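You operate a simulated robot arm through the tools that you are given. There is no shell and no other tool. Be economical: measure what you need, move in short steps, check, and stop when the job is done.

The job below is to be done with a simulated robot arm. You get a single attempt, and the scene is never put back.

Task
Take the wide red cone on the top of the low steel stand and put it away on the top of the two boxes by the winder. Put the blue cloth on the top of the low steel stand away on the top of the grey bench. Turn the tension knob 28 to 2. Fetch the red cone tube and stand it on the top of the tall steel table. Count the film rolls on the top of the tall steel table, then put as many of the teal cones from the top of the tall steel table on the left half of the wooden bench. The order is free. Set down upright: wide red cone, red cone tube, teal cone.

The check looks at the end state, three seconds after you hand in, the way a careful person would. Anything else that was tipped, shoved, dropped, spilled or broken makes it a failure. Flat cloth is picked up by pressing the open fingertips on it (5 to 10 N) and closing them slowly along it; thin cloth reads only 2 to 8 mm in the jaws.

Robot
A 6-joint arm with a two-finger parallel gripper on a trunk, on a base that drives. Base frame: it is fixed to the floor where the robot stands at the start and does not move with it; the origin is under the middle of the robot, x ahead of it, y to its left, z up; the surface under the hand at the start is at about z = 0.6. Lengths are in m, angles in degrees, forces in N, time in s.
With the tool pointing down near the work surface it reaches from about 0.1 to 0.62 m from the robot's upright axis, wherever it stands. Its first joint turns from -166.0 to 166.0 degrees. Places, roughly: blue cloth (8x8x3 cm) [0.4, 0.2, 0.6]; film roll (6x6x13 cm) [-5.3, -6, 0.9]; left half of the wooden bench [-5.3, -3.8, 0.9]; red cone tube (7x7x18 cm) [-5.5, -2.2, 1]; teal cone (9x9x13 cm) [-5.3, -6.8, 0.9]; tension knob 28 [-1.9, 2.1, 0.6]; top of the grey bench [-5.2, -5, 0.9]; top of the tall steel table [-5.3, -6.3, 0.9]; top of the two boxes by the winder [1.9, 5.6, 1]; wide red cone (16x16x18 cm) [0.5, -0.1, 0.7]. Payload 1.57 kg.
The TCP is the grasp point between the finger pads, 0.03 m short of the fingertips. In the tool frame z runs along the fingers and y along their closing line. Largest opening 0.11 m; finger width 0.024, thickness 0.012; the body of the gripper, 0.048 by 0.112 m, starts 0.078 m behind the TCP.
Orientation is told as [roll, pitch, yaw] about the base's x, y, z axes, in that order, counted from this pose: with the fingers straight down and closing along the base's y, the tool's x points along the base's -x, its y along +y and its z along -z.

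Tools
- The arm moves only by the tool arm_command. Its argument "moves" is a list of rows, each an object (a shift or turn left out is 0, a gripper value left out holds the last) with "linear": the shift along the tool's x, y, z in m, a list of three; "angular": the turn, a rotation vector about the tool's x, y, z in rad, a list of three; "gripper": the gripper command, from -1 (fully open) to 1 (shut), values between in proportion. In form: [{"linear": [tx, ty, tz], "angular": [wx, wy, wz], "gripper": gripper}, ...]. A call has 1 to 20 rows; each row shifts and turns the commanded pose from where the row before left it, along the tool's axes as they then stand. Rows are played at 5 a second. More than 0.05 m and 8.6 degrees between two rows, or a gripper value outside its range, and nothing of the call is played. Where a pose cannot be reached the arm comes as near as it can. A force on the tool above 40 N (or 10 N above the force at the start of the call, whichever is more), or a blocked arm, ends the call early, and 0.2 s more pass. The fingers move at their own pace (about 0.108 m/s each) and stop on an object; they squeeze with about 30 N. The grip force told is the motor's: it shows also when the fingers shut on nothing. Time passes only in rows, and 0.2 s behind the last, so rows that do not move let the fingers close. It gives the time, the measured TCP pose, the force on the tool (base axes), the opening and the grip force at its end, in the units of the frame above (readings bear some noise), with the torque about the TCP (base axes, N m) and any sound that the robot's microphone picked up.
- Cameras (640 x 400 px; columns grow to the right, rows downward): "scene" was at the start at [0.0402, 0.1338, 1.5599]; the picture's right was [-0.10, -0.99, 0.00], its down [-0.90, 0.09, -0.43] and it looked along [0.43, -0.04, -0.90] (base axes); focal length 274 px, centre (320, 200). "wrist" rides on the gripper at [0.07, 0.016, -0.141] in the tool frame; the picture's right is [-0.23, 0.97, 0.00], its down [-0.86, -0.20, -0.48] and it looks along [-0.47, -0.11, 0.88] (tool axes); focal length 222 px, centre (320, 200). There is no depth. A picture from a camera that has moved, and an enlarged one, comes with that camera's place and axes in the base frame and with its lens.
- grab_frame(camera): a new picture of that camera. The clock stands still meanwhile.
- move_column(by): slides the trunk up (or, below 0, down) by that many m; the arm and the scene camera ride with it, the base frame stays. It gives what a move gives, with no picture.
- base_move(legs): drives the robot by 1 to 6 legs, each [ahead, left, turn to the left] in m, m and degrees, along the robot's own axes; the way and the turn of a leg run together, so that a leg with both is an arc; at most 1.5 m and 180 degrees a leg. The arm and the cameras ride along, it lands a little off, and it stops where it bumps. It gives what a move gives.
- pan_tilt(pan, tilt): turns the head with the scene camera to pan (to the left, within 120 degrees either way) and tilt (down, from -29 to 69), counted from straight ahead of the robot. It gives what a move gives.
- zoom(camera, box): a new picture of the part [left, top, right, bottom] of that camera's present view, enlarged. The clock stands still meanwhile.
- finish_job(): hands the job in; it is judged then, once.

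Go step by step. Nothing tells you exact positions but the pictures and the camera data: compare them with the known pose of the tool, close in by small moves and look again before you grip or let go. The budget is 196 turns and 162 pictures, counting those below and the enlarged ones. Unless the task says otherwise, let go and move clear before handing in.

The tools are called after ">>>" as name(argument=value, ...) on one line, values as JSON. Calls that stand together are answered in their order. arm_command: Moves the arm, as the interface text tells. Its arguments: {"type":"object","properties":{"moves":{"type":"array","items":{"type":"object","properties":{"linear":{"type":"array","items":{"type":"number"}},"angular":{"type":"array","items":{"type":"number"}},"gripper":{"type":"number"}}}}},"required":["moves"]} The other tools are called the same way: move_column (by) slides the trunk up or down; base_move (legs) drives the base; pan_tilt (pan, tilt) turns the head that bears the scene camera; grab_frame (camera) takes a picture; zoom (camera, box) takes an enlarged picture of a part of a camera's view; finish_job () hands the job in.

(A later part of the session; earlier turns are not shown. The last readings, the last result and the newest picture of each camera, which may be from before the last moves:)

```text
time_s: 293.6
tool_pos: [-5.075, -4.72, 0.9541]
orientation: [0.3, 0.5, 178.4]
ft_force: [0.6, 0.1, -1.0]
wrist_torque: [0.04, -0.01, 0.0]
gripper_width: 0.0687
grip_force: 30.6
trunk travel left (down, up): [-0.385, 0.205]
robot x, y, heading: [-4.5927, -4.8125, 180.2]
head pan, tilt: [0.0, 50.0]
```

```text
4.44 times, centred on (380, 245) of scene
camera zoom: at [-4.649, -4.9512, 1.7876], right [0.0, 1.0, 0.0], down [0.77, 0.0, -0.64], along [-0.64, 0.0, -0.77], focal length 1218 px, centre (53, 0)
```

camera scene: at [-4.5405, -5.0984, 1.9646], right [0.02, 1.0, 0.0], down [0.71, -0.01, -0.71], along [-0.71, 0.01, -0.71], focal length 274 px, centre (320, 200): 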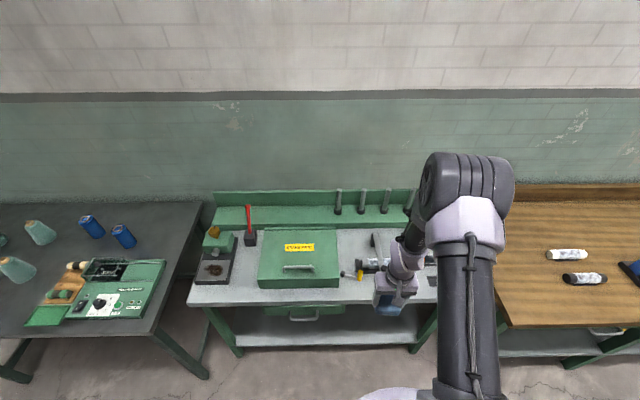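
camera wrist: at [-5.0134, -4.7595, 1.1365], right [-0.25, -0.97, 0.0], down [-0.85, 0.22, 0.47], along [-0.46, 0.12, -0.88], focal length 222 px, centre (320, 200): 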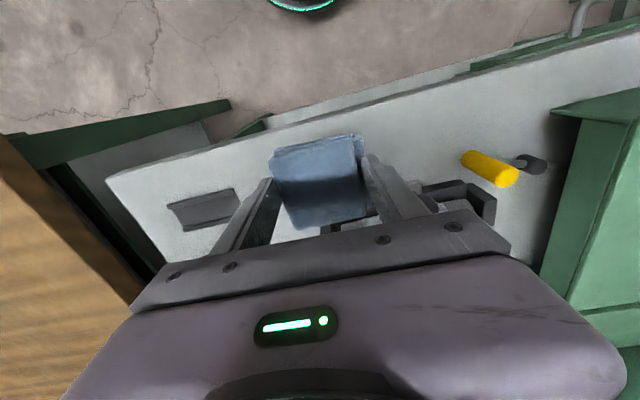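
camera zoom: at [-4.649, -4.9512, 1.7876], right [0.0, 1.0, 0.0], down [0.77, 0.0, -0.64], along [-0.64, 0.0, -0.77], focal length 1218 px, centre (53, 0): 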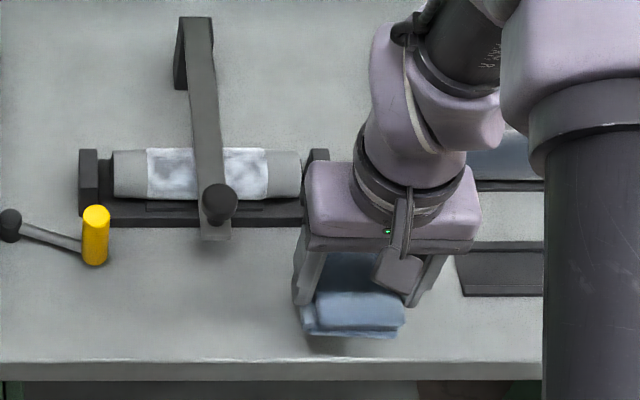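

>>> arm_command(moves=[{"linear": [0, 0, 0.008]}, {"linear": [0, 0, 0.006]}, {"linear": [0, 0, 0.003]}, {}])

>>> zoom(camera="scene", box=[320, 200, 440, 290])

```text
time_s: 294.6
tool_pos: [-5.0764, -4.7217, 0.9374]
orientation: [0.2, 0.4, 178.5]
ft_force: [0.8, 0.5, -0.5]
wrist_torque: [0.0, 0.02, 0.02]
gripper_width: 0.0689
grip_force: 30.4
trunk travel left (down, up): [-0.385, 0.205]
robot x, y, heading: [-4.5909, -4.812, 179.9]
head pan, tilt: [0.0, 50.0]
```

```text
4.44 times, centred on (380, 245) of scene
camera zoom: at [-4.6491, -4.9508, 1.7876], right [0.0, 1.0, 0.0], down [0.77, 0.0, -0.64], along [-0.64, 0.0, -0.77], focal length 1218 px, centre (53, 0)
```

zoom: 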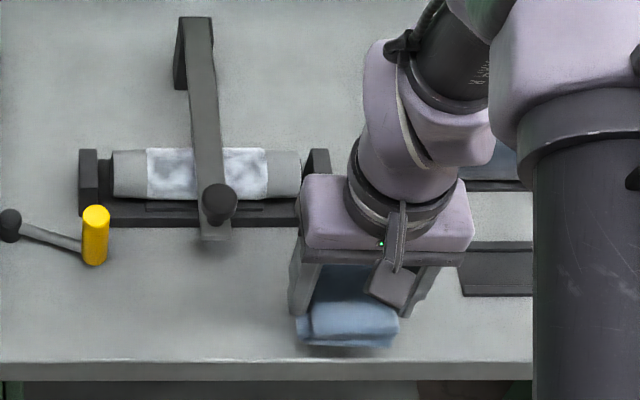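

>>> arm_command(moves=[{"linear": [-0.008, 0, 0]}, {"linear": [0, 0, 0.003]}, {"linear": [0, 0, 0.003]}, {}])

```text
time_s: 295.6
tool_pos: [-5.084, -4.7206, 0.9306]
orientation: [0.2, 0.6, 178.5]
ft_force: [0.1, 0.2, -0.7]
wrist_torque: [-0.02, 0.01, 0.0]
gripper_width: 0.0687
grip_force: 30.2
trunk travel left (down, up): [-0.385, 0.205]
robot x, y, heading: [-4.5892, -4.81, 179.7]
head pan, tilt: [0.0, 50.0]
```

>>> arm_command(moves=[{"linear": [0, 0, 0.003]}, {"linear": [0, 0, 0.003]}, {"linear": [0, 0, 0.003]}, {}])

>>> zoom(camera="scene", box=[320, 200, 440, 290])

```text
time_s: 296.6
tool_pos: [-5.0829, -4.7215, 0.9226]
orientation: [0.3, 0.5, 178.5]
ft_force: [0.5, -1.0, -0.7]
wrist_torque: [0.05, -0.01, 0.05]
gripper_width: 0.0689
grip_force: 31.0
trunk travel left (down, up): [-0.385, 0.205]
robot x, y, heading: [-4.5949, -4.8099, 179.7]
head pan, tilt: [0.0, 50.0]
```

```text
4.44 times, centred on (380, 245) of scene
camera zoom: at [-4.6491, -4.9508, 1.7876], right [0.0, 1.0, 0.0], down [0.77, 0.0, -0.64], along [-0.64, 0.0, -0.77], focal length 1218 px, centre (53, 0)
```

zoom: 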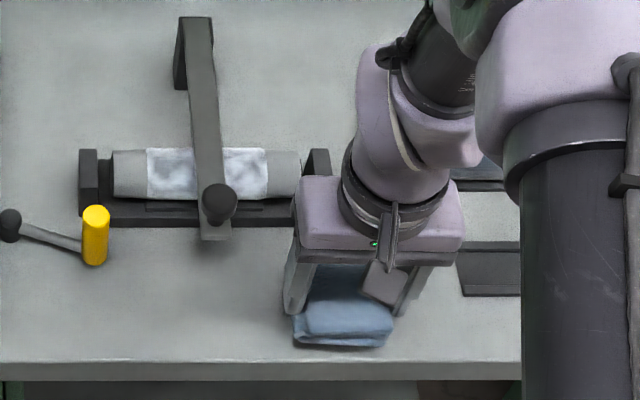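

>>> arm_command(moves=[{"linear": [0, 0, 0.003]}, {"linear": [0, 0, 0.003]}, {"linear": [0, 0, 0.003]}, {"linear": [0, 0, 0.003]}, {}])

```text
time_s: 297.8
tool_pos: [-5.0848, -4.721, 0.911]
orientation: [0.2, 0.5, 178.5]
ft_force: [0.2, 0.3, 0.4]
wrist_torque: [0.02, -0.02, -0.01]
gripper_width: 0.0686
grip_force: 30.0
trunk travel left (down, up): [-0.385, 0.205]
robot x, y, heading: [-4.5907, -4.8115, 180.0]
head pan, tilt: [0.0, 50.0]
```

>>> arm_command(moves=[{"linear": [0, 0, 0.003]}, {"linear": [0, 0, 0.003]}, {}])

>>> zoom(camera="scene", box=[320, 200, 440, 290])

>>> zoom(camera="wrist", box=[220, 100, 420, 240])

```text
time_s: 298.6
tool_pos: [-5.084, -4.7225, 0.9061]
orientation: [0.2, 0.4, 178.5]
ft_force: [0.5, -0.1, 16.0]
wrist_torque: [0.44, 0.67, -0.03]
gripper_width: 0.0687
grip_force: 30.4
trunk travel left (down, up): [-0.385, 0.205]
robot x, y, heading: [-4.5867, -4.8093, 179.8]
head pan, tilt: [0.0, 50.0]
```

```text
4.44 times, centred on (380, 245) of scene
camera zoom: at [-4.6473, -4.9511, 1.7878], right [0.0, 1.0, 0.0], down [0.77, 0.0, -0.64], along [-0.64, 0.0, -0.77], focal length 1218 px, centre (53, 0)
```

zoom: 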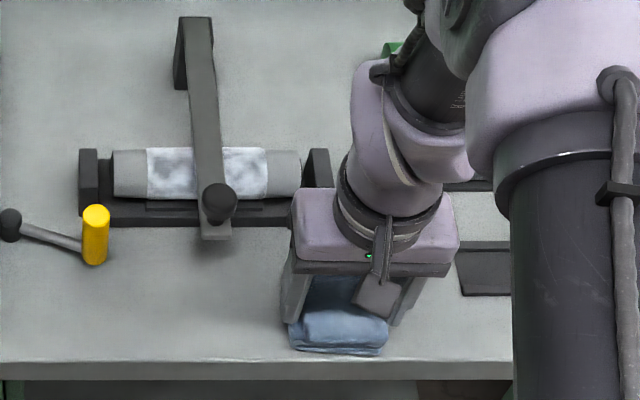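

```text
2.86 times, centred on (320, 170) of wrist
camera zoom: at [-5.0156, -4.7399, 1.0474], right [-0.25, -0.97, 0.0], down [-0.85, 0.22, 0.47], along [-0.46, 0.12, -0.88], focal length 635 px, centre (320, 286)
```

zoom: 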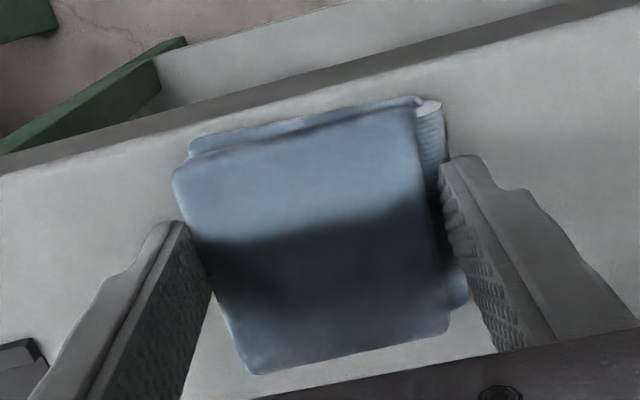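

Contact with the surface. I'll ease up, shift 1 cm further in, set down and release.

>>> arm_command(moves=[{"linear": [0, 0, -0.006]}, {"linear": [-0.01, 0, 0]}, {"linear": [0, 0, 0.005]}, {}, {"gripper": 0}, {"gripper": -0.6}, {"gripper": -1}, {}, {"linear": [0, 0, -0.03]}, {"linear": [0, 0, -0.04]}, {"linear": [0, 0, -0.04]}, {}])

>>> grab_frame(camera="wrist")

```text
time_s: 301.1
tool_pos: [-5.0957, -4.7219, 1.016]
orientation: [0.2, 0.5, 178.5]
ft_force: [0.1, -0.1, 0.0]
wrist_torque: [0.01, -0.04, 0.0]
gripper_width: 0.11
grip_force: 0.1
trunk travel left (down, up): [-0.385, 0.205]
robot x, y, heading: [-4.5928, -4.8099, 179.8]
head pan, tilt: [0.0, 50.0]
```

```text
88 pictures are left
camera wrist: at [-5.0282, -4.74, 1.1578], right [-0.25, -0.97, 0.0], down [-0.85, 0.22, 0.47], along [-0.45, 0.12, -0.88], focal length 222 px, centre (320, 200)
```

wrist: 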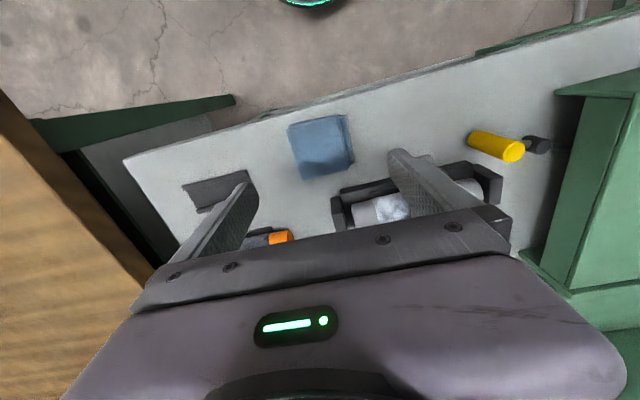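

The cloth is on the grey bench. Now to the tall steel table to count film rolls and teal cones.

>>> move_column(by=0.19)

>>> arm_command(moves=[{"linear": [0.04, 0, 0]}, {"linear": [0.04, 0, 0]}, {"linear": [0.04, 0, 0]}, {}])

>>> base_move(legs=[[-0.15, 0, 0], [0, 1.35, 0]])

>>> pan_tilt(pan=5, tilt=48)

>>> grab_frame(camera="scene")

```text
time_s: 303.2
tool_pos: [-5.0957, -4.7224, 1.2048]
orientation: [0.2, 0.5, 178.5]
ft_force: [-0.5, -0.2, 0.3]
wrist_torque: [0.01, 0.0, -0.01]
gripper_width: 0.1103
grip_force: 0.0
trunk travel left (down, up): [-0.575, 0.015]
robot x, y, heading: [-4.5929, -4.8102, 180.0]
head pan, tilt: [0.0, 50.0]
```

```text
time_s: 304.2
tool_pos: [-4.9773, -4.7242, 1.2064]
orientation: [0.2, 0.5, 178.5]
ft_force: [-0.1, 0.3, -0.8]
wrist_torque: [-0.01, 0.03, 0.03]
gripper_width: 0.1099
grip_force: 0.0
trunk travel left (down, up): [-0.575, 0.015]
robot x, y, heading: [-4.588, -4.8066, 179.8]
head pan, tilt: [0.0, 50.0]
```

```text
time_s: 312.0
tool_pos: [-4.8334, -6.0745, 1.207]
orientation: [0.2, 0.5, 178.0]
ft_force: [0.6, -0.1, -0.2]
wrist_torque: [-0.01, 0.02, -0.01]
gripper_width: 0.11
grip_force: 0.0
trunk travel left (down, up): [-0.575, 0.015]
robot x, y, heading: [-4.4507, -6.1622, 179.1]
head pan, tilt: [0.0, 50.0]
```

```text
time_s: 312.6
tool_pos: [-4.8339, -6.0735, 1.2057]
orientation: [0.2, 0.6, 178.0]
ft_force: [0.5, 0.0, 0.7]
wrist_torque: [-0.03, 0.0, 0.03]
gripper_width: 0.1099
grip_force: 0.1
trunk travel left (down, up): [-0.575, 0.015]
robot x, y, heading: [-4.4513, -6.1646, 179.4]
head pan, tilt: [5.0, 48.0]
```

```text
87 pictures are left
camera scene: at [-4.5094, -6.3103, 1.9803], right [-0.08, 1.0, 0.0], down [0.74, 0.06, -0.67], along [-0.67, -0.05, -0.74], focal length 274 px, centre (320, 200)
```

scene: 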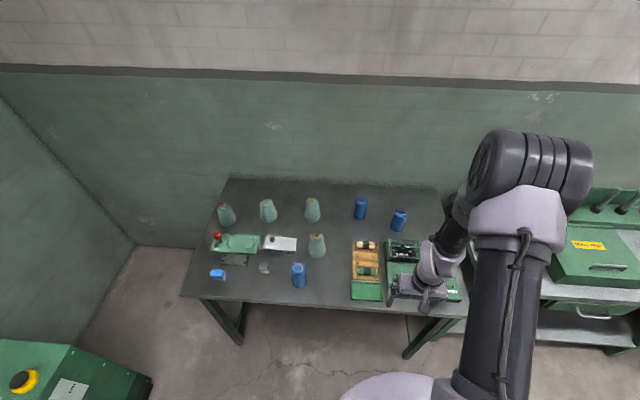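

>>> zoom(camera="scene", box=[180, 170, 340, 310])

>>> zoom(camera="scene", box=[300, 170, 470, 310])

```text
2.86 times, centred on (260, 240) of scene
camera zoom: at [-4.5094, -6.3103, 1.9803], right [-0.08, 1.0, 0.0], down [0.74, 0.06, -0.67], along [-0.67, -0.05, -0.74], focal length 783 px, centre (491, 86)
```

zoom: 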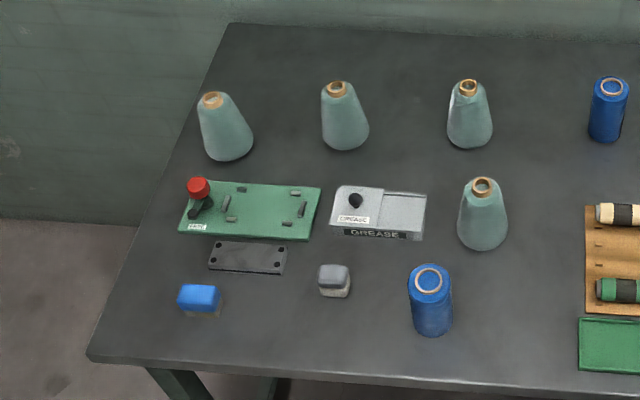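

```text
2.86 times, centred on (385, 240) of scene
camera zoom: at [-4.5094, -6.3103, 1.9803], right [-0.08, 1.0, 0.0], down [0.74, 0.06, -0.67], along [-0.67, -0.05, -0.74], focal length 783 px, centre (134, 86)
```

zoom: 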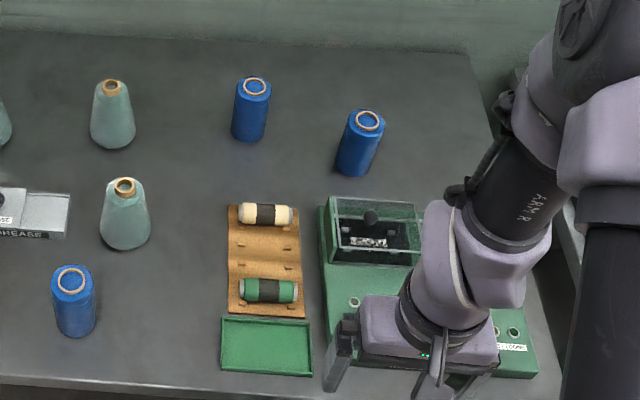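

I see three blue film rolls and four teal cones, but the arm hides part of the table. I'll shift right and check the hidden part.

>>> base_move(legs=[[0, -0.45, 0.5]])

>>> pan_tilt(pan=20, tilt=48)

>>> zoom(camera="scene", box=[100, 150, 440, 360])

```text
time_s: 315.3
tool_pos: [-4.831, -5.6355, 1.2064]
orientation: [0.1, 0.5, 178.5]
ft_force: [0.4, 0.2, 0.1]
wrist_torque: [0.0, 0.01, 0.01]
gripper_width: 0.1102
grip_force: 0.1
trunk travel left (down, up): [-0.575, 0.015]
robot x, y, heading: [-4.4464, -5.7227, 180.1]
head pan, tilt: [5.0, 48.0]
```

```text
time_s: 316.1
tool_pos: [-4.83, -5.635, 1.2062]
orientation: [0.3, 0.5, 178.4]
ft_force: [-0.8, 0.3, 0.4]
wrist_torque: [0.01, 0.0, 0.04]
gripper_width: 0.1099
grip_force: 0.2
trunk travel left (down, up): [-0.575, 0.015]
robot x, y, heading: [-4.446, -5.7177, 180.0]
head pan, tilt: [20.0, 48.0]
```

```text
1.88 times, centred on (270, 255) of scene
camera zoom: at [-4.5013, -5.889, 1.9803], right [-0.34, 0.94, 0.0], down [0.7, 0.25, -0.67], along [-0.63, -0.23, -0.74], focal length 516 px, centre (414, 96)
```

zoom: 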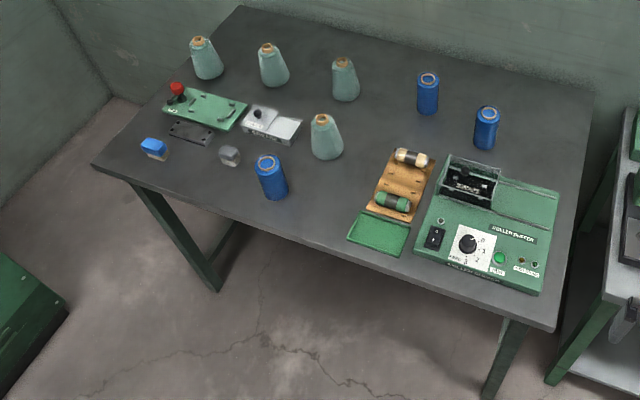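

Exactly three film rolls, so three teal cones must be moved. I'll start with the nearest one, tip at about (-5.18, -6.373, 1.01).

>>> base_move(legs=[[0, 0.72, 0], [0.19, 0, 0]])

>>> grab_frame(camera="wrist")

>>> pan_tilt(pan=0, tilt=55)

>>> grab_frame(camera="scene")

```text
time_s: 321.2
tool_pos: [-5.0219, -6.3615, 1.2052]
orientation: [0.3, 0.4, 178.3]
ft_force: [-0.8, 0.3, -0.3]
wrist_torque: [0.0, -0.03, -0.01]
gripper_width: 0.1099
grip_force: 0.0
trunk travel left (down, up): [-0.575, 0.015]
robot x, y, heading: [-4.6393, -6.4509, 179.7]
head pan, tilt: [20.0, 48.0]
```

```text
83 pictures are left
camera wrist: at [-4.9538, -6.381, 1.348], right [-0.26, -0.97, 0.0], down [-0.85, 0.23, 0.47], along [-0.45, 0.12, -0.88], focal length 222 px, centre (320, 200)
```

wrist: 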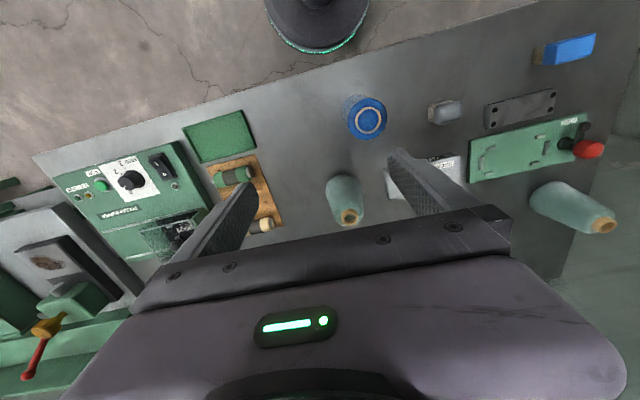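

```text
time_s: 322.0
tool_pos: [-5.0208, -6.3629, 1.205]
orientation: [0.2, 0.5, 178.3]
ft_force: [0.8, 0.1, -0.5]
wrist_torque: [0.02, 0.01, -0.01]
gripper_width: 0.11
grip_force: 0.1
trunk travel left (down, up): [-0.575, 0.015]
robot x, y, heading: [-4.6366, -6.449, 179.6]
head pan, tilt: [0.0, 55.0]
```

```text
82 pictures are left
camera scene: at [-4.69, -6.5895, 1.9711], right [0.0, 1.0, 0.0], down [0.82, 0.0, -0.57], along [-0.57, 0.0, -0.82], focal length 274 px, centre (320, 200)
```

scene: 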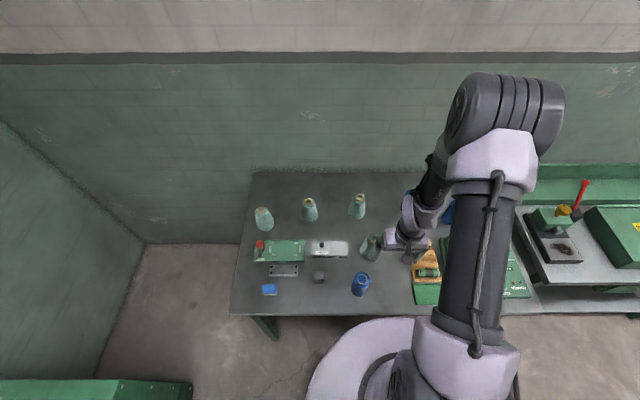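

>>> arm_command(moves=[{"linear": [-0.04, 0.002, 0], "angular": [0, 0, -0.03]}, {"linear": [-0.04, 0.003, 0]}, {"linear": [-0.04, 0.003, 0]}, {"linear": [-0.03, 0.004, 0]}, {"linear": [0, 0, 0.04]}, {"linear": [0, 0, 0.04]}, {"linear": [0, 0, 0.04]}, {}])

>>> grab_frame(camera="wrist")

>>> zoom(camera="scene", box=[300, 190, 450, 310])

```text
time_s: 323.8
tool_pos: [-5.1702, -6.3734, 1.0836]
orientation: [0.2, 0.5, -180.0]
ft_force: [0.3, 0.9, -0.7]
wrist_torque: [-0.01, -0.02, -0.03]
gripper_width: 0.11
grip_force: 0.1
trunk travel left (down, up): [-0.575, 0.015]
robot x, y, heading: [-4.6345, -6.4523, 179.8]
head pan, tilt: [0.0, 55.0]
```

```text
81 pictures are left
camera wrist: at [-5.1011, -6.3901, 1.2262], right [-0.23, -0.97, 0.0], down [-0.86, 0.2, 0.47], along [-0.46, 0.11, -0.88], focal length 222 px, centre (320, 200)
```

wrist: 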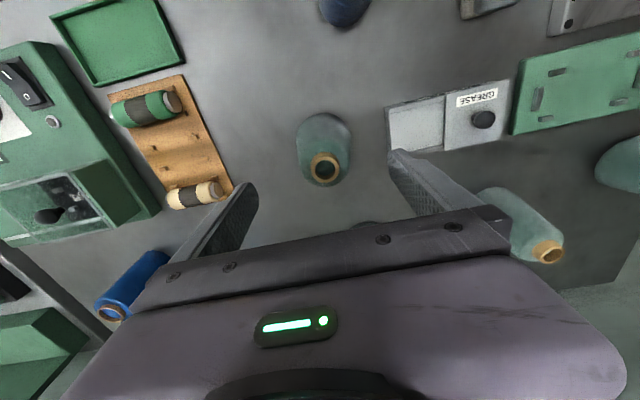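

```text
3.33 times, centred on (375, 250) of scene
camera zoom: at [-4.6902, -6.5895, 1.9711], right [0.01, 1.0, 0.0], down [0.82, 0.0, -0.57], along [-0.57, 0.0, -0.82], focal length 914 px, centre (137, 33)
```

zoom: 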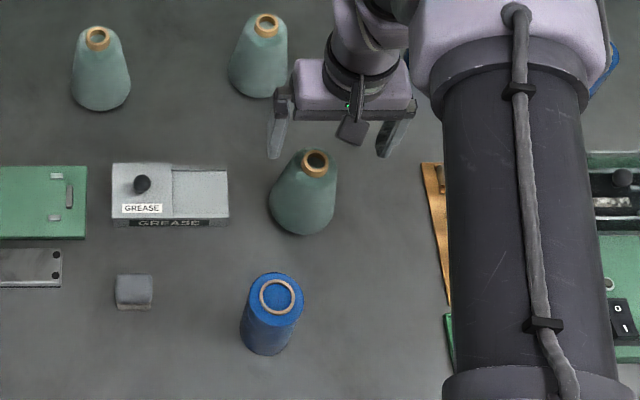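

>>> arm_command(moves=[{"linear": [-0.012, 0.001, 0.03]}, {"linear": [0, 0, 0.04]}, {"linear": [0, 0, 0.035]}, {"linear": [0, 0, 0.02]}, {}])

>>> grab_frame(camera="wrist")

>>> zoom(camera="scene", box=[330, 200, 430, 280])

```text
time_s: 325.0
tool_pos: [-5.1809, -6.3758, 0.9589]
orientation: [0.2, 0.5, -180.1]
ft_force: [0.5, -0.6, 0.3]
wrist_torque: [0.02, 0.03, -0.01]
gripper_width: 0.1098
grip_force: 0.1
trunk travel left (down, up): [-0.575, 0.015]
robot x, y, heading: [-4.6391, -6.4478, 179.6]
head pan, tilt: [0.0, 55.0]
```

```text
79 pictures are left
camera wrist: at [-5.1126, -6.392, 1.1014], right [-0.23, -0.97, 0.0], down [-0.86, 0.2, 0.47], along [-0.46, 0.11, -0.88], focal length 222 px, centre (320, 200)
```

wrist: 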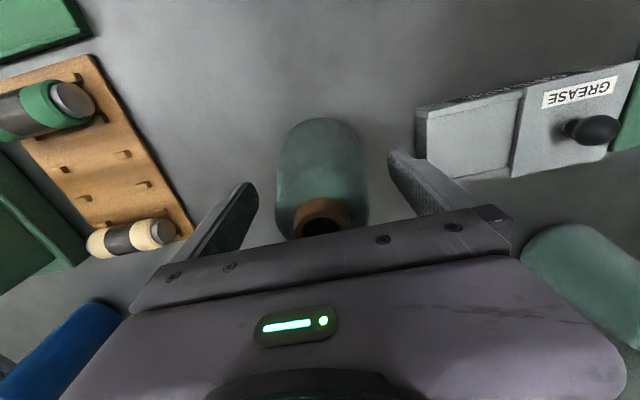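

```text
5.00 times, centred on (380, 240) of scene
camera zoom: at [-4.6907, -6.5895, 1.9711], right [0.01, 1.0, 0.0], down [0.82, 0.0, -0.57], along [-0.57, 0.0, -0.82], focal length 1371 px, centre (20, 0)
```

zoom: 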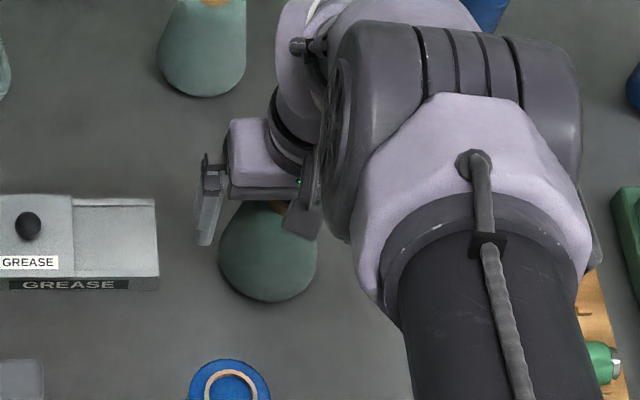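

Centered over the cone. Closing gently.

>>> arm_command(moves=[{"gripper": -0.4}, {"gripper": 0}, {"gripper": 0.5}, {"gripper": 1}, {}, {}])

>>> grab_frame(camera="wrist")

```text
time_s: 326.4
tool_pos: [-5.1812, -6.3769, 0.9594]
orientation: [0.2, 0.4, 179.9]
ft_force: [0.3, -0.8, -0.8]
wrist_torque: [-0.05, 0.0, -0.02]
gripper_width: 0.0715
grip_force: 29.8
trunk travel left (down, up): [-0.575, 0.015]
robot x, y, heading: [-4.6399, -6.4501, 179.9]
head pan, tilt: [0.0, 55.0]
```

```text
77 pictures are left
camera wrist: at [-5.1126, -6.392, 1.1015], right [-0.23, -0.97, 0.0], down [-0.86, 0.2, 0.47], along [-0.46, 0.11, -0.88], focal length 222 px, centre (320, 200)
```

wrist: 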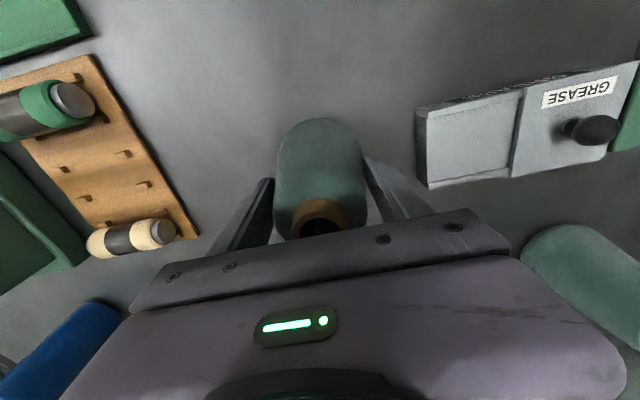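

>>> arm_command(moves=[{"linear": [0, 0, -0.01]}, {"linear": [0, 0, -0.02]}, {"linear": [0, 0, -0.03]}, {"linear": [0, 0, -0.04]}, {"linear": [0, 0, -0.04]}, {"linear": [0, 0, -0.04]}, {"linear": [0, 0, -0.04]}, {}])

>>> zoom(camera="scene", box=[300, 150, 460, 310])

```text
time_s: 328.2
tool_pos: [-5.1831, -6.3738, 1.18]
orientation: [0.2, 0.6, -180.1]
ft_force: [-0.4, -0.3, -2.9]
wrist_torque: [0.02, -0.02, 0.0]
gripper_width: 0.0716
grip_force: 29.9
trunk travel left (down, up): [-0.575, 0.015]
robot x, y, heading: [-4.6397, -6.4487, 179.6]
head pan, tilt: [0.0, 55.0]
```

```text
2.50 times, centred on (380, 230) of scene
camera zoom: at [-4.6918, -6.5894, 1.971], right [0.01, 1.0, 0.0], down [0.82, 0.0, -0.57], along [-0.57, 0.0, -0.82], focal length 685 px, centre (170, 125)
```

zoom: 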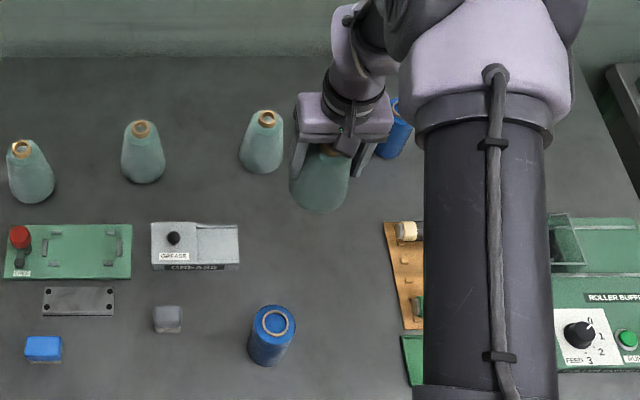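

Cone held. I'll pull back and drive to the wooden bench's left half.

>>> arm_command(moves=[{"linear": [0.04, 0, 0]}, {"linear": [0.04, 0, 0]}, {"linear": [0.04, 0, 0]}, {}])

>>> base_move(legs=[[-0.2, 0, 0], [0, -1.3, 0], [0, -1.3, 0]])

>>> pan_tilt(pan=0, tilt=48)

>>> grab_frame(camera="scene")

```text
time_s: 329.2
tool_pos: [-5.0627, -6.3729, 1.1811]
orientation: [0.2, 0.6, 179.9]
ft_force: [0.6, 0.3, -2.8]
wrist_torque: [-0.02, -0.01, 0.03]
gripper_width: 0.0715
grip_force: 30.2
trunk travel left (down, up): [-0.575, 0.015]
robot x, y, heading: [-4.6387, -6.446, 179.7]
head pan, tilt: [0.0, 55.0]
```

```text
time_s: 343.1
tool_pos: [-4.8799, -3.7771, 1.182]
orientation: [0.2, 0.5, -179.3]
ft_force: [-0.5, -1.1, -1.2]
wrist_torque: [-0.01, -0.02, 0.03]
gripper_width: 0.0714
grip_force: 30.0
trunk travel left (down, up): [-0.575, 0.015]
robot x, y, heading: [-4.4549, -3.8474, -179.7]
head pan, tilt: [0.0, 55.0]
```

```text
time_s: 343.8
tool_pos: [-4.8816, -3.7755, 1.1805]
orientation: [0.2, 0.5, -179.3]
ft_force: [0.3, 0.9, -2.4]
wrist_torque: [-0.01, 0.03, -0.02]
gripper_width: 0.0714
grip_force: 29.7
trunk travel left (down, up): [-0.575, 0.015]
robot x, y, heading: [-4.4568, -3.8442, -179.7]
head pan, tilt: [0.0, 48.0]
```

```text
75 pictures are left
camera scene: at [-4.5124, -3.9875, 1.9803], right [-0.01, 1.0, 0.0], down [0.74, 0.01, -0.67], along [-0.67, -0.01, -0.74], focal length 274 px, centre (320, 200)
```

scene: 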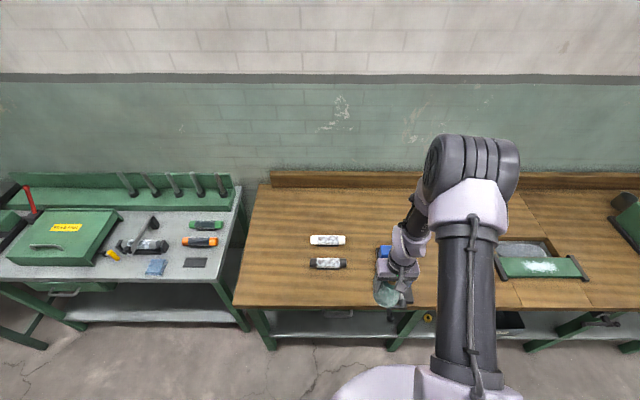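

The left end of the wooden bench is free. I'll place cones at about (-5.20,-4.21), (-5.05,-4.21) and (-5.05,-4.06).

>>> base_move(legs=[[0, 0.436, -0.5], [0.17, 0, 0]])

>>> arm_command(moves=[{"linear": [-0.04, 0, 0]}, {"linear": [-0.04, 0, 0]}, {"linear": [-0.04, 0, 0]}, {"linear": [-0.025, 0, 0]}, {"linear": [0, 0, 0.04]}, {"linear": [0, 0, 0.04]}, {"linear": [0, 0, 0.03]}, {}])

>>> grab_frame(camera="scene")

>>> grab_frame(camera="wrist")

```text
time_s: 347.5
tool_pos: [-5.0476, -4.209, 1.1799]
orientation: [0.2, 0.5, -179.9]
ft_force: [0.3, 0.7, -2.0]
wrist_torque: [0.04, 0.0, 0.01]
gripper_width: 0.0714
grip_force: 30.3
trunk travel left (down, up): [-0.575, 0.015]
robot x, y, heading: [-4.6223, -4.285, 179.9]
head pan, tilt: [0.0, 48.0]
```

```text
time_s: 349.3
tool_pos: [-5.1909, -4.2112, 1.0688]
orientation: [0.1, 0.4, -179.7]
ft_force: [-0.6, 0.2, -1.9]
wrist_torque: [-0.01, 0.02, 0.0]
gripper_width: 0.0714
grip_force: 29.6
trunk travel left (down, up): [-0.575, 0.015]
robot x, y, heading: [-4.6223, -4.2849, 179.8]
head pan, tilt: [0.0, 48.0]
```

```text
74 pictures are left
camera scene: at [-4.6807, -4.4247, 1.9804], right [0.0, 1.0, 0.0], down [0.74, 0.0, -0.67], along [-0.67, 0.0, -0.74], focal length 274 px, centre (320, 200)
```

scene: 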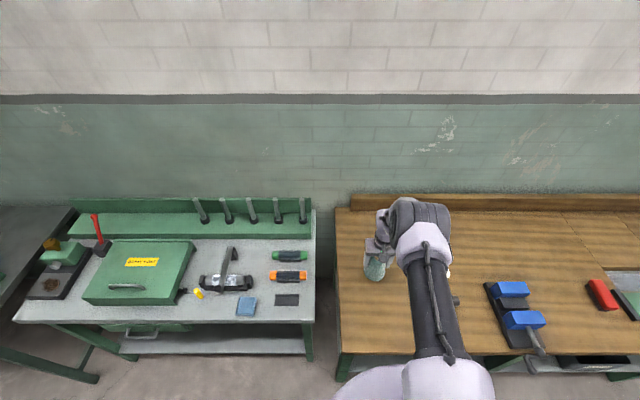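

```text
73 pictures are left
camera wrist: at [-5.1227, -4.228, 1.211], right [-0.22, -0.97, 0.0], down [-0.86, 0.2, 0.47], along [-0.46, 0.1, -0.88], focal length 222 px, centre (320, 200)
```

wrist: 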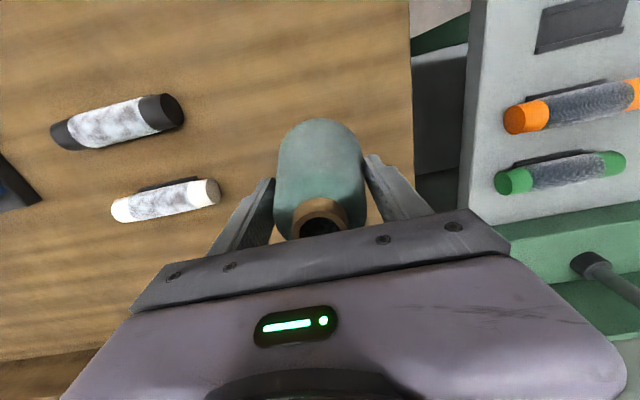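

>>> arm_command(moves=[{"linear": [0, 0, 0.03]}, {"linear": [0, 0, 0.03]}, {"linear": [0, 0, 0.015]}, {}])

>>> zoom(camera="scene", box=[320, 200, 440, 330])

```text
time_s: 350.3
tool_pos: [-5.1903, -4.2107, 0.9952]
orientation: [0.1, 0.5, -179.8]
ft_force: [-0.2, 0.2, -2.0]
wrist_torque: [0.0, -0.02, 0.01]
gripper_width: 0.071
grip_force: 30.0
trunk travel left (down, up): [-0.575, 0.015]
robot x, y, heading: [-4.6216, -4.2889, 180.2]
head pan, tilt: [0.0, 48.0]
```

```text
3.08 times, centred on (380, 265) of scene
camera zoom: at [-4.6811, -4.4247, 1.9803], right [0.0, 1.0, 0.0], down [0.74, 0.0, -0.67], along [-0.67, 0.0, -0.74], focal length 844 px, centre (135, 0)
```

zoom: 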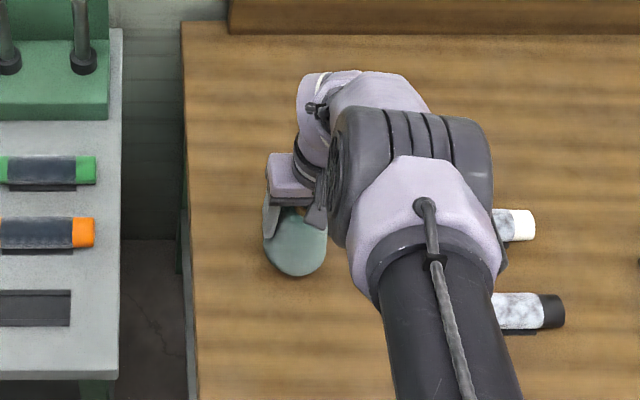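

>>> arm_command(moves=[{"linear": [0, 0, 0.004]}, {"linear": [0, 0, 0.004]}, {"linear": [0, 0, 0.003]}, {"linear": [0, 0, 0.003]}, {}])

```text
time_s: 351.5
tool_pos: [-5.1903, -4.2116, 0.9795]
orientation: [0.2, 0.5, -179.7]
ft_force: [-0.5, 0.3, -2.3]
wrist_torque: [-0.01, -0.01, 0.0]
gripper_width: 0.0712
grip_force: 30.1
trunk travel left (down, up): [-0.575, 0.015]
robot x, y, heading: [-4.6205, -4.2814, 180.1]
head pan, tilt: [0.0, 48.0]
```

>>> arm_command(moves=[{"linear": [0, 0, 0.003]}, {"linear": [0, 0, 0.003]}, {"linear": [0, 0, 0.003]}, {"linear": [0, 0, 0.003]}, {}])

```text
time_s: 352.7
tool_pos: [-5.1889, -4.2115, 0.9685]
orientation: [0.3, 0.5, -179.8]
ft_force: [-0.1, 0.1, -1.4]
wrist_torque: [-0.02, 0.01, -0.03]
gripper_width: 0.0711
grip_force: 30.0
trunk travel left (down, up): [-0.575, 0.015]
robot x, y, heading: [-4.6197, -4.2854, 179.9]
head pan, tilt: [0.0, 48.0]
```

>>> arm_command(moves=[{"linear": [0, 0, 0.003]}, {"linear": [0, 0, 0.003]}, {"linear": [0, 0, 0.003]}, {"linear": [0, 0, 0.003]}, {}])

```text
time_s: 353.9
tool_pos: [-5.1903, -4.2121, 0.9613]
orientation: [0.2, 0.1, -179.7]
ft_force: [-6.7, 8.0, 20.4]
wrist_torque: [1.02, 0.27, 0.19]
gripper_width: 0.0713
grip_force: 30.4
out of reach, approached as far as the arm can: row 4
trunk travel left (down, up): [-0.575, 0.015]
robot x, y, heading: [-4.6177, -4.2824, 179.7]
head pan, tilt: [0.0, 48.0]
```

Contact. Easing and releasing.

>>> arm_command(moves=[{"linear": [0, 0, -0.004]}, {}])

```text
time_s: 354.5
tool_pos: [-5.1876, -4.2135, 0.9621]
orientation: [0.4, 0.7, -179.8]
ft_force: [-0.8, 1.1, -2.1]
wrist_torque: [0.0, -0.05, 0.02]
gripper_width: 0.0713
grip_force: 30.2
trunk travel left (down, up): [-0.575, 0.015]
robot x, y, heading: [-4.6225, -4.2861, 180.0]
head pan, tilt: [0.0, 48.0]
```

>>> arm_command(moves=[{"linear": [0, 0, 0.001]}, {"gripper": 0.1}, {"gripper": -0.5}, {"gripper": -1}, {}, {"linear": [0, 0, -0.02]}, {"linear": [0, 0, -0.04]}, {"linear": [0, 0, -0.04]}, {"linear": [0, 0, -0.04]}, {"linear": [0, 0, -0.04]}, {}])

>>> grab_frame(camera="wrist")

```text
time_s: 356.9
tool_pos: [-5.1898, -4.2103, 1.1418]
orientation: [0.1, 0.4, -179.7]
ft_force: [0.5, 0.2, 0.4]
wrist_torque: [-0.03, 0.02, -0.03]
gripper_width: 0.11
grip_force: 0.0
trunk travel left (down, up): [-0.575, 0.015]
robot x, y, heading: [-4.6222, -4.2851, 180.1]
head pan, tilt: [0.0, 48.0]
```

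```text
71 pictures are left
camera wrist: at [-5.1211, -4.2285, 1.2841], right [-0.22, -0.97, 0.0], down [-0.86, 0.2, 0.47], along [-0.46, 0.1, -0.88], focal length 222 px, centre (320, 200)
```

wrist: 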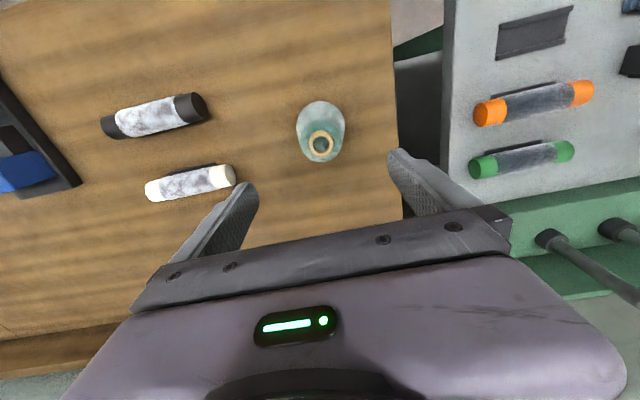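

First teal cone is placed upright. Back for the next one, at the left of the tall table.

>>> arm_command(moves=[{"linear": [0.04, 0, -0.03]}, {"linear": [0.04, 0, 0]}, {"linear": [0.04, 0, 0]}, {"linear": [0.04, 0, 0]}, {}])

>>> base_move(legs=[[-0.2, 0, 0], [0, 1.2, 0], [0, 1.2, 0]])

>>> pan_tilt(pan=0, tilt=50)

>>> grab_frame(camera="scene")

```text
time_s: 358.1
tool_pos: [-5.0305, -4.2118, 1.1725]
orientation: [0.2, 0.5, -179.8]
ft_force: [-0.9, 0.1, 0.8]
wrist_torque: [0.0, -0.02, -0.01]
gripper_width: 0.1098
grip_force: 0.1
trunk travel left (down, up): [-0.575, 0.015]
robot x, y, heading: [-4.618, -4.2817, 180.1]
head pan, tilt: [0.0, 48.0]
```

```text
time_s: 371.1
tool_pos: [-4.8322, -6.6228, 1.1727]
orientation: [0.2, 0.5, -179.8]
ft_force: [-0.3, 0.3, -0.5]
wrist_torque: [0.0, 0.01, -0.01]
gripper_width: 0.11
grip_force: 0.1
trunk travel left (down, up): [-0.575, 0.015]
robot x, y, heading: [-4.4215, -6.6993, 179.8]
head pan, tilt: [0.0, 48.0]
```

```text
time_s: 371.8
tool_pos: [-4.8313, -6.6227, 1.1731]
orientation: [0.1, 0.5, -179.8]
ft_force: [0.2, -0.3, 0.1]
wrist_torque: [-0.02, -0.02, 0.0]
gripper_width: 0.1099
grip_force: 0.0
trunk travel left (down, up): [-0.575, 0.015]
robot x, y, heading: [-4.4196, -6.6977, 180.0]
head pan, tilt: [0.0, 50.0]
```

```text
70 pictures are left
camera scene: at [-4.4811, -6.8375, 1.9776], right [0.0, 1.0, 0.0], down [0.77, 0.0, -0.64], along [-0.64, 0.0, -0.77], focal length 274 px, centre (320, 200)
```

scene: 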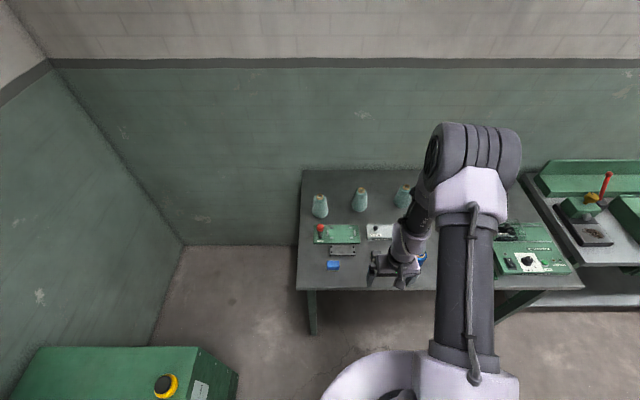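

>>> base_move(legs=[[0, 0.11, 0], [0.23, 0, 0]])

>>> arm_command(moves=[{"linear": [-0.04, 0.02, 0]}, {"linear": [-0.04, 0.02, 0]}, {"linear": [-0.04, 0.02, 0]}, {"linear": [-0.04, 0.02, 0]}, {"linear": [-0.04, 0.015, 0]}, {}])

>>> grab_frame(camera="wrist")

```text
time_s: 374.3
tool_pos: [-5.0633, -6.7331, 1.1727]
orientation: [0.2, 0.4, -180.0]
ft_force: [0.3, 0.2, 0.7]
wrist_torque: [0.01, 0.02, 0.02]
gripper_width: 0.1097
grip_force: 0.1
trunk travel left (down, up): [-0.575, 0.015]
robot x, y, heading: [-4.6564, -6.8078, 180.0]
head pan, tilt: [0.0, 50.0]
```

```text
time_s: 375.7
tool_pos: [-5.2634, -6.8275, 1.1729]
orientation: [0.2, 0.6, -179.9]
ft_force: [1.5, -0.2, 0.0]
wrist_torque: [0.05, 0.0, -0.03]
gripper_width: 0.1101
grip_force: 0.0
trunk travel left (down, up): [-0.575, 0.015]
robot x, y, heading: [-4.6573, -6.8087, 179.7]
head pan, tilt: [0.0, 50.0]
```

```text
69 pictures are left
camera wrist: at [-5.195, -6.8443, 1.3149], right [-0.23, -0.97, 0.0], down [-0.86, 0.2, 0.47], along [-0.46, 0.1, -0.88], focal length 222 px, centre (320, 200)
```

wrist: 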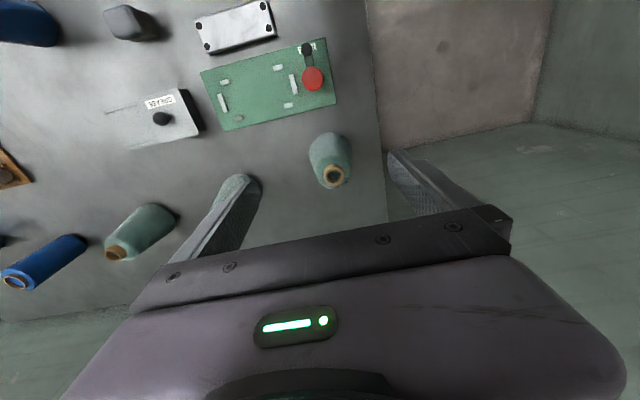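

>>> arm_command(moves=[{"linear": [-0.03, 0.007, 0.02]}, {"linear": [-0.03, 0.007, 0.03]}, {"linear": [0, 0, 0.03]}, {}])

```text
time_s: 376.7
tool_pos: [-5.299, -6.8407, 1.1022]
orientation: [0.1, 0.7, -179.9]
ft_force: [0.6, 0.0, 0.0]
wrist_torque: [0.01, -0.03, 0.03]
gripper_width: 0.1099
grip_force: 0.1
out of reach, approached as far as the arm can: row 2, 3
trunk travel left (down, up): [-0.575, 0.015]
robot x, y, heading: [-4.6561, -6.8082, 180.0]
head pan, tilt: [0.0, 50.0]
```

>>> arm_command(moves=[{"linear": [0.01, 0, -0.04]}, {"linear": [0.01, 0, -0.04]}, {"linear": [0, 0, -0.03]}, {}])

>>> move_column(by=-0.1)

>>> arm_command(moves=[{"linear": [0, 0, -0.04]}, {"linear": [0, 0, -0.04]}, {"linear": [0, 0, -0.02]}, {}])

>>> move_column(by=-0.1)

>>> arm_command(moves=[{"linear": [-0.025, 0, 0]}, {"linear": [-0.02, 0, 0]}, {}])

>>> grab_frame(camera="wrist")

```text
time_s: 377.7
tool_pos: [-5.3145, -6.8425, 1.1454]
orientation: [0.2, 0.6, -179.9]
ft_force: [0.0, 0.1, -0.1]
wrist_torque: [0.0, 0.0, 0.0]
gripper_width: 0.1101
grip_force: 0.0
out of reach, approached as far as the arm can: row 1, 2, 3
trunk travel left (down, up): [-0.575, 0.015]
robot x, y, heading: [-4.6567, -6.8094, 179.7]
head pan, tilt: [0.0, 50.0]
```

```text
time_s: 379.0
tool_pos: [-5.3148, -6.8422, 1.0453]
orientation: [0.2, 0.6, -179.9]
ft_force: [0.3, -0.1, -0.2]
wrist_torque: [0.0, 0.0, 0.02]
gripper_width: 0.1099
grip_force: 0.2
trunk travel left (down, up): [-0.475, 0.115]
robot x, y, heading: [-4.6572, -6.81, 179.8]
head pan, tilt: [0.0, 50.0]
```

```text
time_s: 380.0
tool_pos: [-5.3355, -6.8425, 1.1416]
orientation: [0.2, 0.8, -179.9]
ft_force: [0.2, 0.2, 1.0]
wrist_torque: [-0.01, 0.04, -0.03]
gripper_width: 0.1098
grip_force: 0.1
out of reach, approached as far as the arm can: row 1, 2, 3
trunk travel left (down, up): [-0.475, 0.115]
robot x, y, heading: [-4.6574, -6.8071, 179.7]
head pan, tilt: [0.0, 50.0]
```

```text
time_s: 381.4
tool_pos: [-5.3357, -6.8434, 1.0414]
orientation: [0.1, 0.8, -180.0]
ft_force: [-0.3, 0.2, -0.2]
wrist_torque: [-0.01, 0.01, -0.01]
gripper_width: 0.1099
grip_force: 0.1
trunk travel left (down, up): [-0.375, 0.215]
robot x, y, heading: [-4.6536, -6.8058, 179.8]
head pan, tilt: [0.0, 50.0]
```

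```text
time_s: 382.2
tool_pos: [-5.3384, -6.8435, 1.0448]
orientation: [0.2, 0.8, -179.9]
ft_force: [0.2, -0.7, 0.2]
wrist_torque: [-0.02, -0.01, -0.05]
gripper_width: 0.1098
grip_force: 0.0
out of reach, approached as far as the arm can: row 1, 2
trunk travel left (down, up): [-0.375, 0.215]
robot x, y, heading: [-4.6542, -6.8061, 179.7]
head pan, tilt: [0.0, 50.0]
```

```text
68 pictures are left
camera wrist: at [-5.2708, -6.8613, 1.1868], right [-0.23, -0.97, 0.0], down [-0.86, 0.2, 0.47], along [-0.45, 0.1, -0.88], focal length 222 px, centre (320, 200)
```

wrist: 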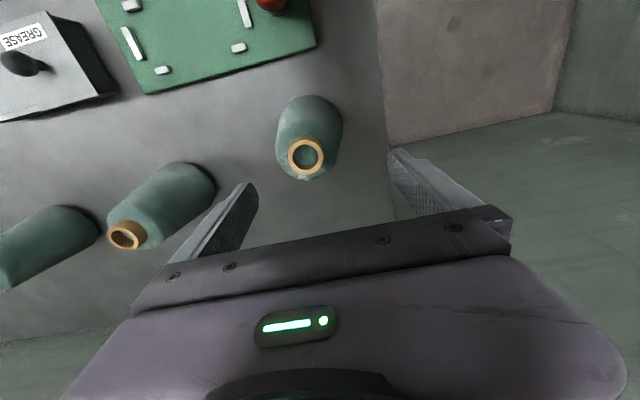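

>>> arm_command(moves=[{"linear": [0.015, -0.008, 0]}, {}])

```text
time_s: 382.8
tool_pos: [-5.3357, -6.8373, 1.0432]
orientation: [0.2, 1.0, -179.9]
ft_force: [0.2, -0.1, 0.0]
wrist_torque: [0.03, -0.01, -0.01]
gripper_width: 0.1103
grip_force: 0.1
out of reach, approached as far as the arm can: row 1
trunk travel left (down, up): [-0.375, 0.215]
robot x, y, heading: [-4.6558, -6.8086, 179.6]
head pan, tilt: [0.0, 50.0]
```

>>> arm_command(moves=[{"linear": [0.025, 0.002, 0]}, {}, {}])

>>> grab_frame(camera="wrist")

```text
time_s: 383.6
tool_pos: [-5.3357, -6.8395, 1.0404]
orientation: [0.2, 0.9, -180.0]
ft_force: [0.7, -0.1, -0.4]
wrist_torque: [-0.01, 0.01, -0.03]
gripper_width: 0.1098
grip_force: 0.1
out of reach, approached as far as the arm can: row 1
trunk travel left (down, up): [-0.375, 0.215]
robot x, y, heading: [-4.6565, -6.807, 179.7]
head pan, tilt: [0.0, 50.0]
```

```text
67 pictures are left
camera wrist: at [-5.2675, -6.856, 1.1829], right [-0.23, -0.97, 0.0], down [-0.86, 0.2, 0.46], along [-0.45, 0.1, -0.89], focal length 222 px, centre (320, 200)
```

wrist: 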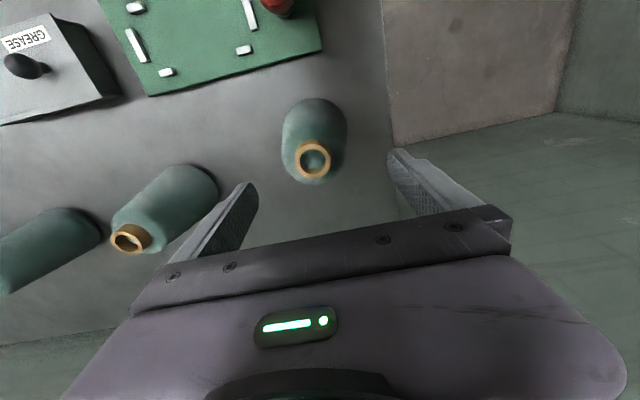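

>>> arm_command(moves=[{"linear": [0.02, 0, 0]}, {}, {}])

```text
time_s: 384.4
tool_pos: [-5.3354, -6.8384, 1.04]
orientation: [0.2, 0.9, -179.9]
ft_force: [-0.6, -0.7, 0.2]
wrist_torque: [0.02, -0.03, -0.04]
gripper_width: 0.1101
grip_force: 0.0
out of reach, approached as far as the arm can: row 1
trunk travel left (down, up): [-0.375, 0.215]
robot x, y, heading: [-4.6558, -6.8089, 179.9]
head pan, tilt: [0.0, 50.0]
```

>>> arm_command(moves=[{"linear": [0, 0, 0.03]}, {"linear": [-0.018, 0, 0.03]}, {}, {}])

```text
time_s: 385.4
tool_pos: [-5.3288, -6.8374, 0.9861]
orientation: [0.2, 0.8, -179.9]
ft_force: [-0.2, 0.8, 0.5]
wrist_torque: [0.02, -0.02, 0.0]
gripper_width: 0.1098
grip_force: 0.1
out of reach, approached as far as the arm can: row 2
trunk travel left (down, up): [-0.375, 0.215]
robot x, y, heading: [-4.6567, -6.8076, 179.6]
head pan, tilt: [0.0, 50.0]
```

>>> grab_frame(camera="wrist")

```text
66 pictures are left
camera wrist: at [-5.2601, -6.8551, 1.129], right [-0.23, -0.97, 0.0], down [-0.86, 0.2, 0.47], along [-0.45, 0.1, -0.88], focal length 222 px, centre (320, 200)
```

wrist: 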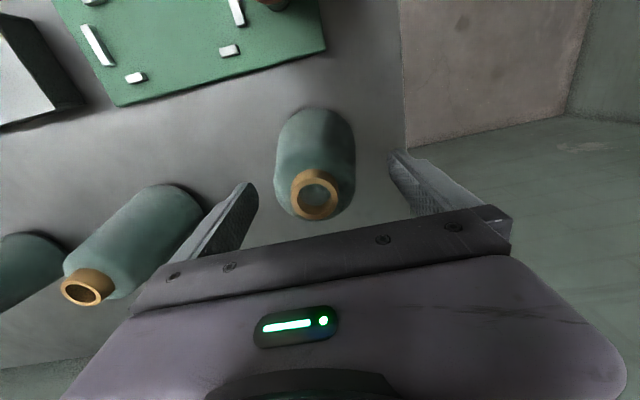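

>>> arm_command(moves=[{"linear": [0.002, 0, 0.014]}, {"linear": [0, 0, 0.014]}, {}, {}])

>>> grab_frame(camera="wrist")

```text
time_s: 386.4
tool_pos: [-5.322, -6.8389, 0.9604]
orientation: [0.1, 0.8, -180.0]
ft_force: [-0.1, -0.1, -1.2]
wrist_torque: [-0.02, 0.01, 0.0]
gripper_width: 0.1099
grip_force: 0.1
out of reach, approached as far as the arm can: row 2
trunk travel left (down, up): [-0.375, 0.215]
robot x, y, heading: [-4.6551, -6.8089, 180.2]
head pan, tilt: [0.0, 50.0]
```

```text
65 pictures are left
camera wrist: at [-5.252, -6.8548, 1.1032], right [-0.23, -0.97, 0.0], down [-0.86, 0.2, 0.47], along [-0.45, 0.1, -0.88], focal length 222 px, centre (320, 200)
```

wrist: 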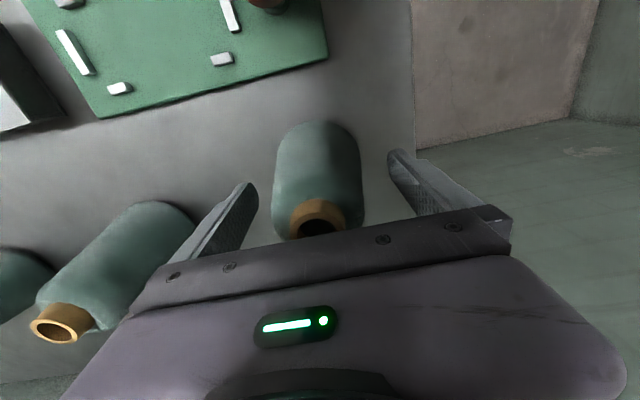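

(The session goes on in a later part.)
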